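You operate a simulated robot arm through the tools that you are given. There is no shell and no other tool. Be economical: measure what you need, move in short steps, check, and stop when the job is done.

Carry out the task below with a simulated robot arm. There is one attempt and no reset: what you move stays moved.

TASK
Fetch the yellow brush and set it on top of the wide green bundle.
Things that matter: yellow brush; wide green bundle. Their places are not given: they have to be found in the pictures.

It is judged by the outcome, as a careful person would: the job done as asked, and still so three seconds after it is handed in. It fails if anything else is knocked over, pushed out of place, dropped, spilled or broken.

THE ROBOT
A 7-joint arm with a two-finger parallel gripper, fixed in place. Base frame: the origin is at the foot of the arm, x ahead of it, y to its left, z up; the work surface is at about z = 0. Lengths are in m, angles in rad, forces in N, time in s.
With the tool pointing down near the work surface it reaches from about 0.22 to 0.58 m from the base axis. Its first joint turns from -1.152 to 1.152 rad. Payload 2.5 kg.
Tool frame: the origin (TCP) lies between the finger pads and is the grasp point; the fingertips stand 0.023 m ahead of it; z points along the fingers, y is the line along which they close. The gripper opens to 0.094 m. The fingers are 0.038 m wide and 0.01 m thick; the gripper's body (0.054 by 0.096 m) begins 0.039 m behind the TCP.
Orientation is that of the tool frame in the base frame, as [roll, pitch, yaw] about the fixed x, y, z axes, in that order (R = Rz(yaw) Ry(pitch) Rx(roll)). With the fingers straight down and closing along the base's y, the tool's x points along the base's -x, its y along +y and its z along -z.

THE INTERFACE
- The arm moves only by the tool play_rows. Its argument "deltas" is a list of rows, each a list of 3 entries, a list of its own where there are three numbers: the shift along the base's x, y, z in m, then the turn about the base's z in rad, then the closure, from 0 (fully open) to 1 (shut). In form: [[[dx, dy, dz], spin, fingers], ...]. A call has 1 to 8 rows; each row shifts and turns the commanded pose from where the row before left it. A row lasts 0.2 s, in which the tool goes at most 0.05 m and 0.15 rad; a call with a longer step from one row to the next is refused whole, and so is a gripper value outside its range. A pose out of reach is approached as far as the arm can. The call stops where the force on the tool passes 40 N (or 10 N more than at its start, if that is more) or the arm is blocked; 0.2 s more then pass. The fingers move at their own pace (about 0.108 m/s each) and stop on an object; they squeeze with about 37 N. The grip force told is the motor's: it shows also when the fingers shut on nothing. Time passes only in rows, and 0.2 s behind the last, so rows that do not move let the fingers close. It gives the time, the measured TCP pose, the force on the tool (base axes), the opening and the grip force at its end, in the units of the frame above (readings bear some noise), and new pictures: "views" is both (left out), scene, wrist or none.
- Cameras (640 x 400 px; columns grow to the right, rows downward): "scene" is fixed at [0.132, -0.4177, 0.5391]; the picture's right is [0.70, -0.71, 0.00], its down [-0.43, -0.42, -0.80] and it looks along [0.57, 0.56, -0.60] (base axes); focal length 346 px, centre (320, 200). "wrist" rides on the gripper at [-0.039, 0, -0.044] in the tool frame; the picture's right is [0.00, -1.00, 0.00], its down [0.97, 0.00, -0.24] and it looks along [0.24, 0.00, 0.97] (tool axes); focal length 218 px, centre (320, 200).
- measure_at(camera, pixels): for up to 12 pixels [column, row] of the newest picture of that camera ("zoom" is the newest enlarged one), the place [x, y, z] in the base frame of the surface seen there, good to about 0.003 m. No time passes.
- enlarge(camera, box): a new picture of the part [left, top, right, bottom] of that camera's present view, enlarged. No time passes.
- sign_off(): hands the job in; it is judged then, once.

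Work in short steps. Measure before you move; look again where a grasp or a placing could have gone wrong, and mend it. You have 60 turns and 120 pictures in all, the two below and enlarged ones among them. Open the gripper and draw the arm clear of the work before you hand the job in, unless the task says otherwise; then end with one line.

The tools are called after ">>>" as a command line: name --argument value ..., lists and objects as JSON in quotes. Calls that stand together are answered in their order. play_rows: Moves the arm, as the interface text tells. Its arguments: {"type":"object","properties":{"deltas":{"type":"array","items":{"type":"array"}},"views":{"type":"string","enum":["both","scene","wrist","none"]}},"required":["deltas"]} The other tools are called the same way: measure_at (camera, pixels) gives the place of the surface under pixels of a picture; enlarge (camera, box) takes an enlarged picture of a part of a camera's view; sign_off () hands the job in.

At the start:

```text
time_s: 0.0
position: [0.3492, -0.219, 0.3401]
tool_rot: [-3.141, 0.001, 3.141]
ft_force: [0.0, 0.2, -0.4]
finger_gap: 0.0939
finger_force: 0.1
```

scene: 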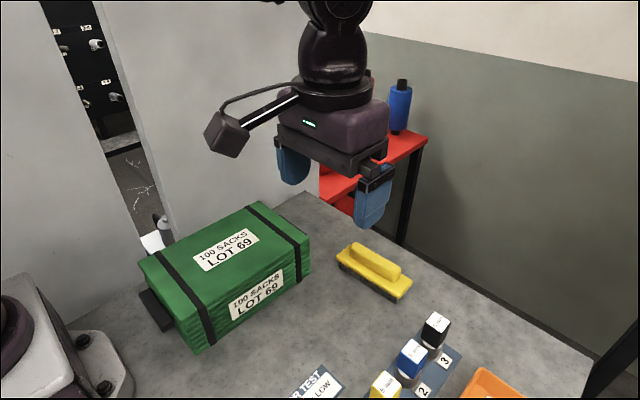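
wrist: 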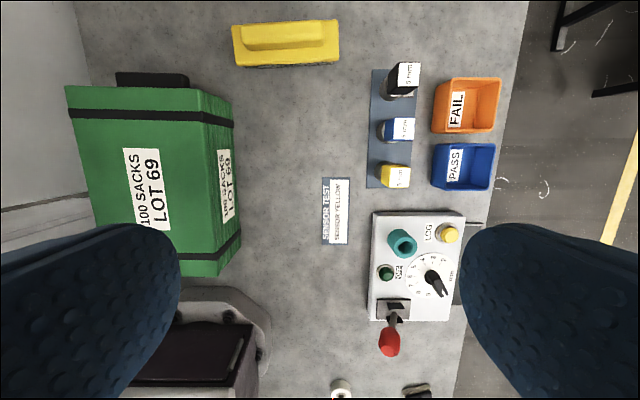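

The yellow brush is at scene (375,270) and the green bundle at (225,275). I'll measure both.

>>> measure_at --camera "scene" --pixels '[[352, 248], [375, 262], [398, 277], [342, 262], [400, 296], [410, 282], [375, 250], [225, 250], [145, 262], [258, 206], [308, 242], [195, 345]]'

>>> enlarge --camera "scene" --box '[310, 220, 440, 310]'

>>> measure_at --camera "wrist" --pixels '[[235, 28], [337, 22], [338, 58], [238, 65], [245, 35], [328, 30], [285, 35], [70, 90], [225, 120], [180, 270], [150, 185]]'

```text
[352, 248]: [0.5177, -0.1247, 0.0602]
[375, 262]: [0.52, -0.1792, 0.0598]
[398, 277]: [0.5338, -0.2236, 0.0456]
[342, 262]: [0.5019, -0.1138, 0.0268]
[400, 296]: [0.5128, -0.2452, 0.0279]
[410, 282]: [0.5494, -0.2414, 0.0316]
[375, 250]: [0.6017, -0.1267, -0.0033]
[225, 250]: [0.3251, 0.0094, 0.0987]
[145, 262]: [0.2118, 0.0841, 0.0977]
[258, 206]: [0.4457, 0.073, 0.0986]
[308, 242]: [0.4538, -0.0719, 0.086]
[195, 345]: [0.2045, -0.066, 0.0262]
```

```text
4.44 times, centred on (375, 265) of scene
```

zoom: 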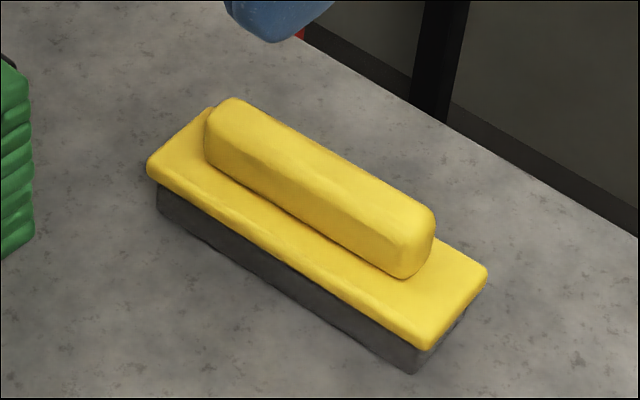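

```text
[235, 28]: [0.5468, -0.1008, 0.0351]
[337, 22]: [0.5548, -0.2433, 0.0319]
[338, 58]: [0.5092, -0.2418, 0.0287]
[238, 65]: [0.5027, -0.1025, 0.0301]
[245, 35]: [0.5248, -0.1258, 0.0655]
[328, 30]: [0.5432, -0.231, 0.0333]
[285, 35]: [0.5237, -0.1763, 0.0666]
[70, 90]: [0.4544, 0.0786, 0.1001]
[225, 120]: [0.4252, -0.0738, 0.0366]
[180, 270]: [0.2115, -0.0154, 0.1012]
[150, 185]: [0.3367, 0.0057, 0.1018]
```

The brush lies along y, with its handle centre near (0.524, -0.175) and its top at z 0.066. I'll turn the tool about -1.5 rad so the fingers close along x, moving over the brush while staying high.

>>> play_rows --deltas '[[[0.02, 0.005, 0], -0.15, 0], [[0.02, 0.005, 0], -0.15, 0], [[0.02, 0.005, 0], -0.15, 0], [[0.02, 0.005, -0.02], -0.15, 0], [[0.02, 0.005, -0.02], -0.15, 0], [[0.02, 0.005, -0.02], -0.15, 0], [[0.02, 0.005, -0.02], -0.15, 0], [[0.02, 0.005, -0.02], -0.15, 0]]' --views "none"

>>> play_rows --deltas '[[[0.015, 0.004, -0.02], -0.15, 0], [[0, 0, -0.02], -0.15, 0], [[0, 0, 0], 0, 0]]'

```text
time_s: 1.8
position: [0.509, -0.1792, 0.2396]
tool_rot: [3.141, 0.0, 1.942]
ft_force: [0.9, -0.9, 0.5]
finger_gap: 0.094
finger_force: 0.0
```

```text
time_s: 2.6
position: [0.5232, -0.1747, 0.201]
tool_rot: [3.141, 0.001, 1.641]
ft_force: [-0.1, -0.4, -0.5]
finger_gap: 0.0941
finger_force: 0.0
```

scene: 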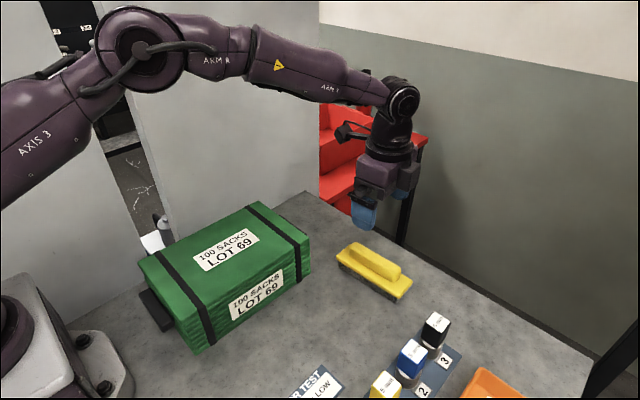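
wrist: 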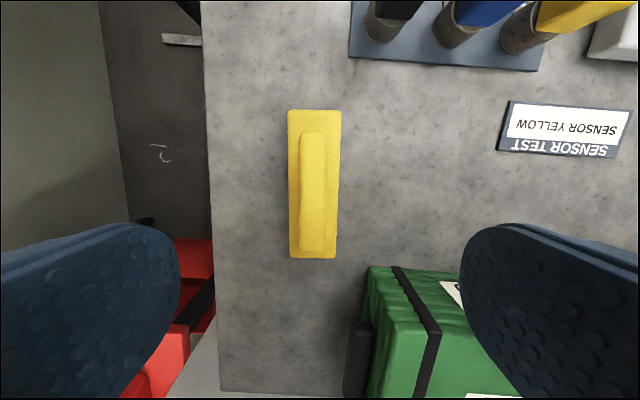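

The handle appears in the wrist view from (312,132) to (312,250). I'll measure its edges for alignment.

>>> measure_at --camera "wrist" --pixels '[[304, 145], [322, 145], [304, 190], [321, 190], [303, 235], [321, 235], [312, 134], [312, 248], [290, 180], [339, 180], [313, 114], [313, 256]]'

>>> enlarge --camera "wrist" --box '[250, 90, 400, 280]'

```text
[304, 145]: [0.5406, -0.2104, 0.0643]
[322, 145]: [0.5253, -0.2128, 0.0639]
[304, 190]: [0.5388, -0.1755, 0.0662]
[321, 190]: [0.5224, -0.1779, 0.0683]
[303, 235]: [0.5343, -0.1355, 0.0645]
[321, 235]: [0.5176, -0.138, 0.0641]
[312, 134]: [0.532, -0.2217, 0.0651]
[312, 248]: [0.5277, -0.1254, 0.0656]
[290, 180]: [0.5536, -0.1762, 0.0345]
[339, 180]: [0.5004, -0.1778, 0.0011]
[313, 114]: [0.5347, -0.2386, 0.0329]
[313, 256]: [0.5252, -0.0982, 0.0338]
```

```text
2.11 times, centred on (325, 185) of wrist
```

zoom: 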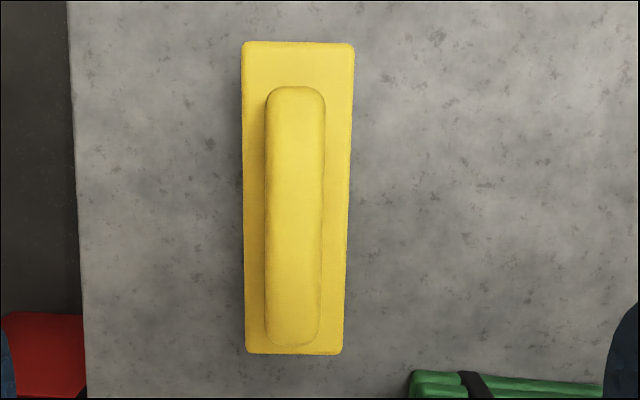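

The handle centre is about (0.530, -0.173), and its tilt of about 0.07 rad matches the current yaw. I'll descend to TCP z of about 0.059, which leaves the fingertips above the brush base, and close.

>>> play_rows --deltas '[[[0.007, 0.002, -0.04], 0, 0], [[0, 0, -0.04], 0, 0], [[0, 0, -0.03], 0, 0], [[0, 0, -0.02], 0, 0], [[0, 0, -0.011], 0, 0], [[0, 0, 0], 0, 0]]'

```text
time_s: 4.0
position: [0.5311, -0.1729, 0.0601]
tool_rot: [-3.141, 0.0, 1.641]
ft_force: [0.4, 0.2, 0.5]
finger_gap: 0.0939
finger_force: 0.1
```

scene: 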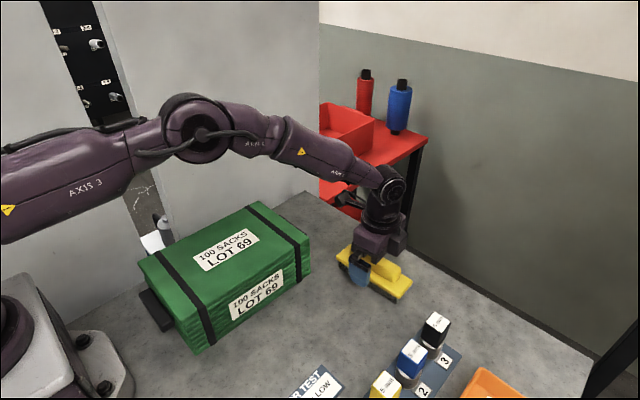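
wrist: 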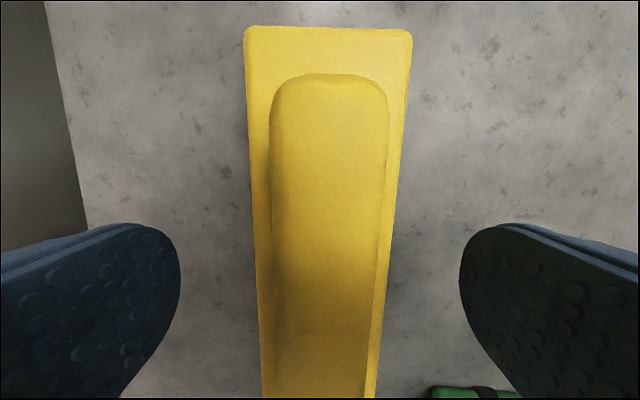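

The fingers straddle the handle, so I'll close and lift slightly to check the grip.

>>> play_rows --deltas '[[[0, 0, 0], 0, 0.5], [[0, 0, 0], 0, 1], [[0, 0, 0], 0, 1], [[0, 0, 0], 0, 1], [[0, 0, 0.02], 0, 1], [[0, 0, 0.03], 0, 1]]'

```text
time_s: 5.4
position: [0.5308, -0.1724, 0.1087]
tool_rot: [-3.14, 0.001, 1.641]
ft_force: [0.0, 0.4, -1.5]
finger_gap: 0.0235
finger_force: 36.8
```

scene: 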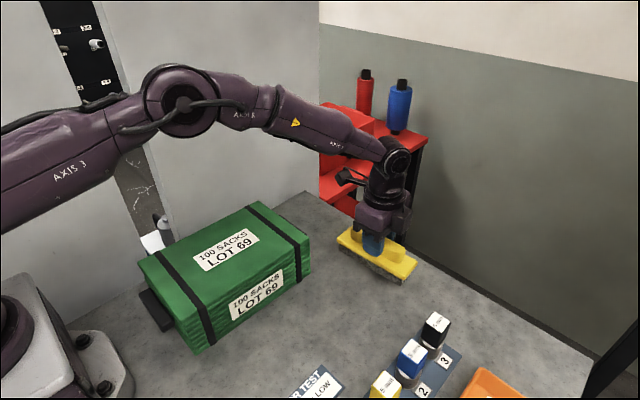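
wrist: 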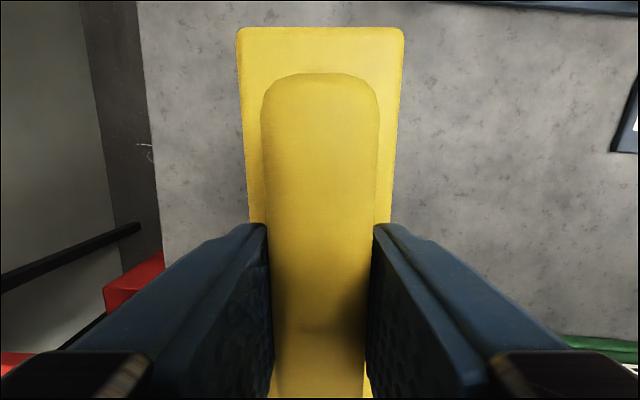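

The brush is held (gap 0.0235, 37 N). I'll lift it well above the bundle and measure the bundle's top more finely for the drop spot.

>>> play_rows --deltas '[[[0, 0, 0.04], 0, 1], [[0, 0, 0.04], 0, 1], [[0, 0, 0.04], 0, 1], [[0, 0, 0.03], 0, 1], [[0, 0, 0], 0, 1]]' --views "scene"

>>> measure_at --camera "scene" --pixels '[[143, 260], [183, 318], [255, 204], [305, 238], [200, 300], [280, 252], [240, 275], [200, 230], [225, 250], [245, 285], [290, 225], [170, 275]]'

```text
time_s: 6.6
position: [0.5314, -0.1739, 0.2604]
tool_rot: [-3.141, 0.0, 1.643]
ft_force: [0.5, -0.5, -1.6]
finger_gap: 0.0238
finger_force: 37.3
```

scene: 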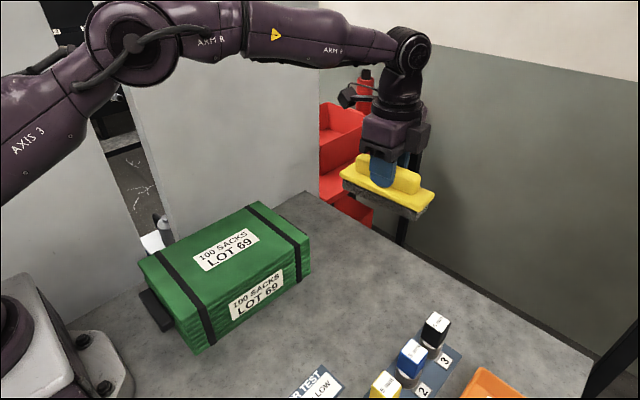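

```text
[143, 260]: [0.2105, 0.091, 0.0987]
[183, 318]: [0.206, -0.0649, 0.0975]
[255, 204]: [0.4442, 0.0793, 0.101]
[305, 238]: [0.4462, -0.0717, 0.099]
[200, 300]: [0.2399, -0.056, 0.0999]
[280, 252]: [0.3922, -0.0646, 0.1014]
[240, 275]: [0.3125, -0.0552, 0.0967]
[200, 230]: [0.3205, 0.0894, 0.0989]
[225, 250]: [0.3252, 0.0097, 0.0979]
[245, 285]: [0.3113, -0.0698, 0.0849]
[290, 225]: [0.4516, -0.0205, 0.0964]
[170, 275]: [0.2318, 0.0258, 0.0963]
```

The bundle's top spans x 0.206–0.452 and y -0.068–0.09 at z of about 0.099, so the centre is about (0.33, 0.01). I'll carry the brush there high while turning +1.5 rad, which sets it lengthwise between the straps.

>>> play_rows --deltas '[[[-0.02, 0.0184, 0], 0.15, 1], [[-0.02, 0.0184, 0], 0.15, 1], [[-0.02, 0.0184, 0], 0.15, 1], [[-0.02, 0.0184, 0], 0.15, 1], [[-0.02, 0.0184, 0], 0.15, 1], [[-0.02, 0.0184, 0], 0.15, 1], [[-0.02, 0.0184, 0], 0.15, 1], [[-0.02, 0.0184, 0], 0.15, 1]]' --views "none"

>>> play_rows --deltas '[[[-0.02, 0.0184, 0], 0.15, 1], [[-0.02, 0.0184, 0], 0.15, 1], [[0, 0, -0.03], 0, 1], [[0, 0, -0.03], 0, 1], [[0, 0, -0.02], 0, 1], [[0, 0, 0], 0, 1]]'

```text
time_s: 8.4
position: [0.3712, -0.0251, 0.26]
tool_rot: [3.141, 0.0, 2.845]
ft_force: [-0.3, 0.0, -1.3]
finger_gap: 0.0236
finger_force: 37.2
```

```text
time_s: 9.8
position: [0.3303, 0.0118, 0.18]
tool_rot: [3.14, 0.0, 3.14]
ft_force: [0.5, -0.5, -1.6]
finger_gap: 0.0236
finger_force: 37.0
```

scene: 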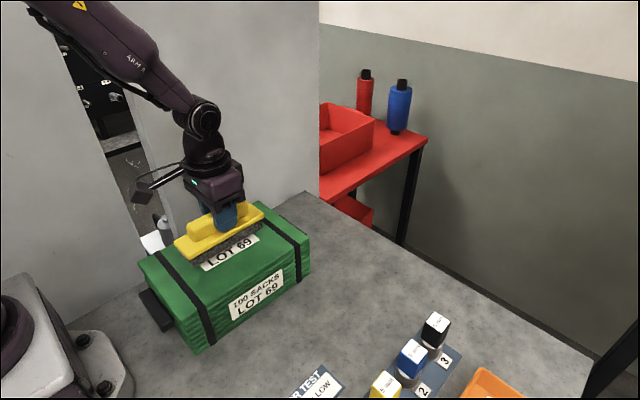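
wrist: 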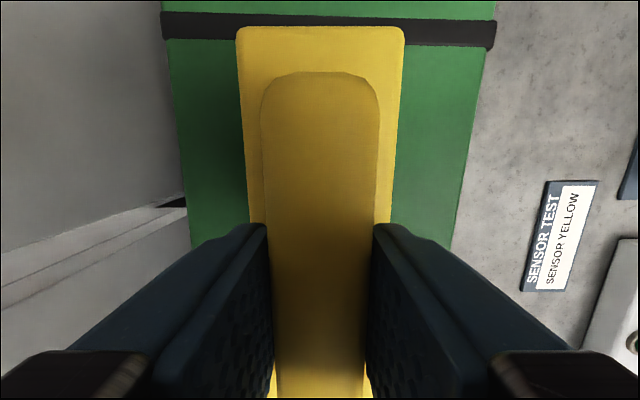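

The brush is centred over the bundle, with its bottom at z of about 0.12. I'll lower it slowly until contact, expected at a TCP z of about 0.160.

>>> play_rows --deltas '[[[0, 0, -0.01], 0, 1], [[0, 0, -0.006], 0, 1], [[0, 0, -0.003], 0, 1], [[0, 0, 0], 0, 1]]' --views "scene"

>>> enlarge --camera "scene" --box '[160, 180, 300, 280]'

```text
time_s: 10.8
position: [0.3303, 0.0108, 0.1603]
tool_rot: [-3.141, 0.0, 3.141]
ft_force: [-0.3, -0.1, -2.9]
finger_gap: 0.0236
finger_force: 37.2
```

scene: 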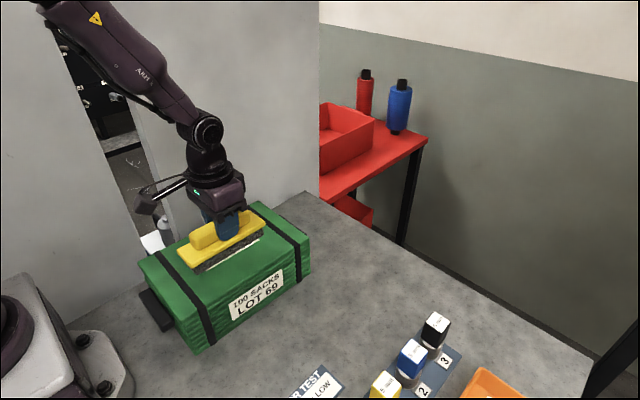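

```text
4.00 times, centred on (230, 230) of scene
```

zoom: 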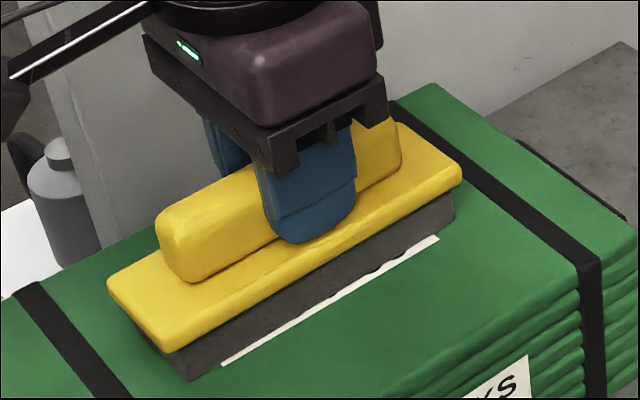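

It is very near contact, with no clear upward force yet. I'll go down 1 mm at a time.

>>> play_rows --deltas '[[[0, 0, -0.001], 0, 1], [[0, 0, 0], 0, 1]]' --views "none"

>>> play_rows --deltas '[[[0, 0, -0.001], 0, 1], [[0, 0, 0], 0, 1]]' --views "none"

```text
time_s: 11.4
position: [0.3309, 0.0106, 0.1597]
tool_rot: [3.142, 0.0, -3.141]
ft_force: [-2.4, 0.1, 7.5]
finger_gap: 0.0235
finger_force: 36.6
```

```text
time_s: 12.0
position: [0.331, 0.0126, 0.1584]
tool_rot: [-3.141, 0.002, -3.141]
ft_force: [-9.5, 1.6, 26.4]
finger_gap: 0.0241
finger_force: 36.8
```

The force has risen to 26 N up, so it is in contact. I'll back off 1.5 mm to relieve the load, then open and rise straight up.

>>> play_rows --deltas '[[[0, 0, 0.0015], 0, 1], [[0, 0, 0], 0, 0.6], [[0, 0, 0], 0, 0.4], [[0, 0, 0], 0, 0.4]]'

```text
time_s: 13.0
position: [0.3313, 0.0119, 0.1597]
tool_rot: [3.141, 0.0, -3.141]
ft_force: [0.4, -0.1, 0.6]
finger_gap: 0.0564
finger_force: 0.0
```

scene: 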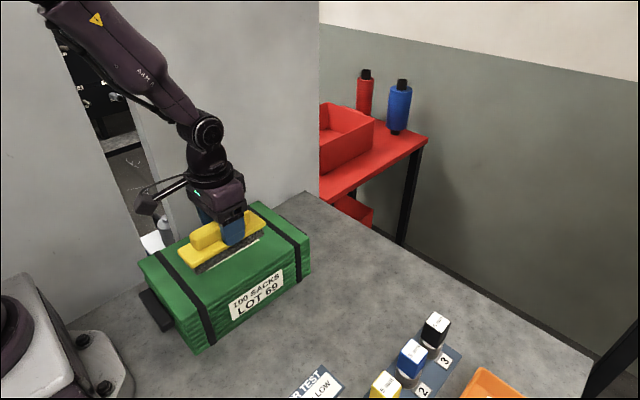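
wrist: 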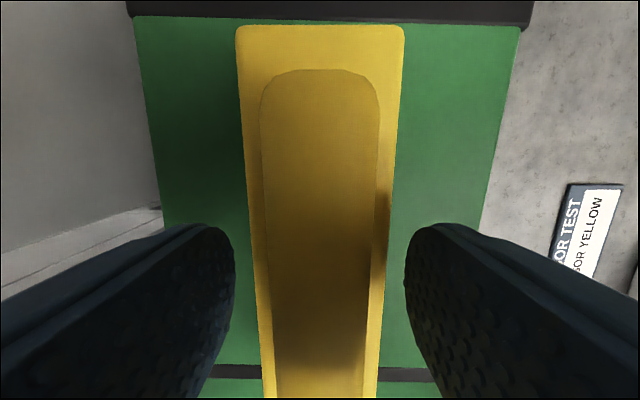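

The fingers are free and the brush rests on the bundle. Next I'll rise, open fully and draw clear.

>>> play_rows --deltas '[[[0, 0, 0.03], 0, 0.4], [[0, 0, 0.04], 0, 0.4], [[0, 0, 0.04], 0, 0], [[0, 0, 0.04], 0, 0], [[0.01, -0.045, 0.01], 0, 0], [[0.01, -0.045, 0], 0, 0], [[0, -0.045, 0], 0, 0], [[0, -0.045, 0], 0, 0]]'

>>> measure_at --camera "scene" --pixels '[[205, 237], [225, 226], [145, 260], [308, 240]]'

```text
time_s: 14.8
position: [0.3506, -0.1685, 0.3201]
tool_rot: [-3.141, 0.0, -3.14]
ft_force: [0.4, -1.0, 0.4]
finger_gap: 0.0939
finger_force: 0.0
```

scene: 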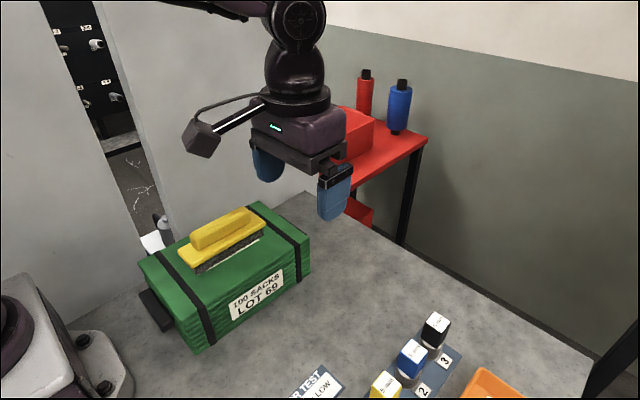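
wrist: 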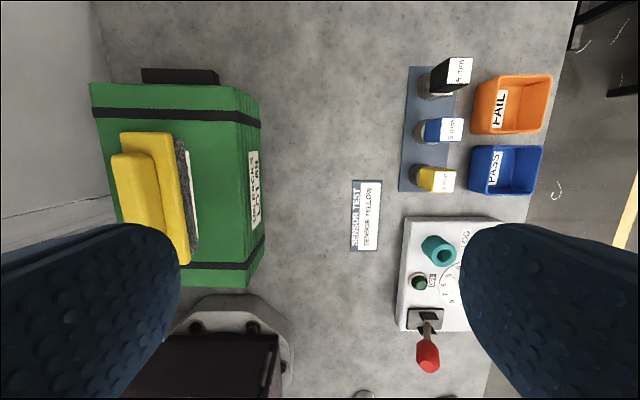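

```text
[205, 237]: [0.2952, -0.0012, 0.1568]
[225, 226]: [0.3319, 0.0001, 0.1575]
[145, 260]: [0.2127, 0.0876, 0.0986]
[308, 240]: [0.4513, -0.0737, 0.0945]
```

The brush sits flat on the bundle, which has not moved. The gripper is open and the arm is clear, so I'm handing in.

>>> sign_off

```text
The job is handed in.
```

The yellow brush is resting flat on top of the wide green bundle, between its straps. The bundle is where it was, and I saw nothing else disturbed.
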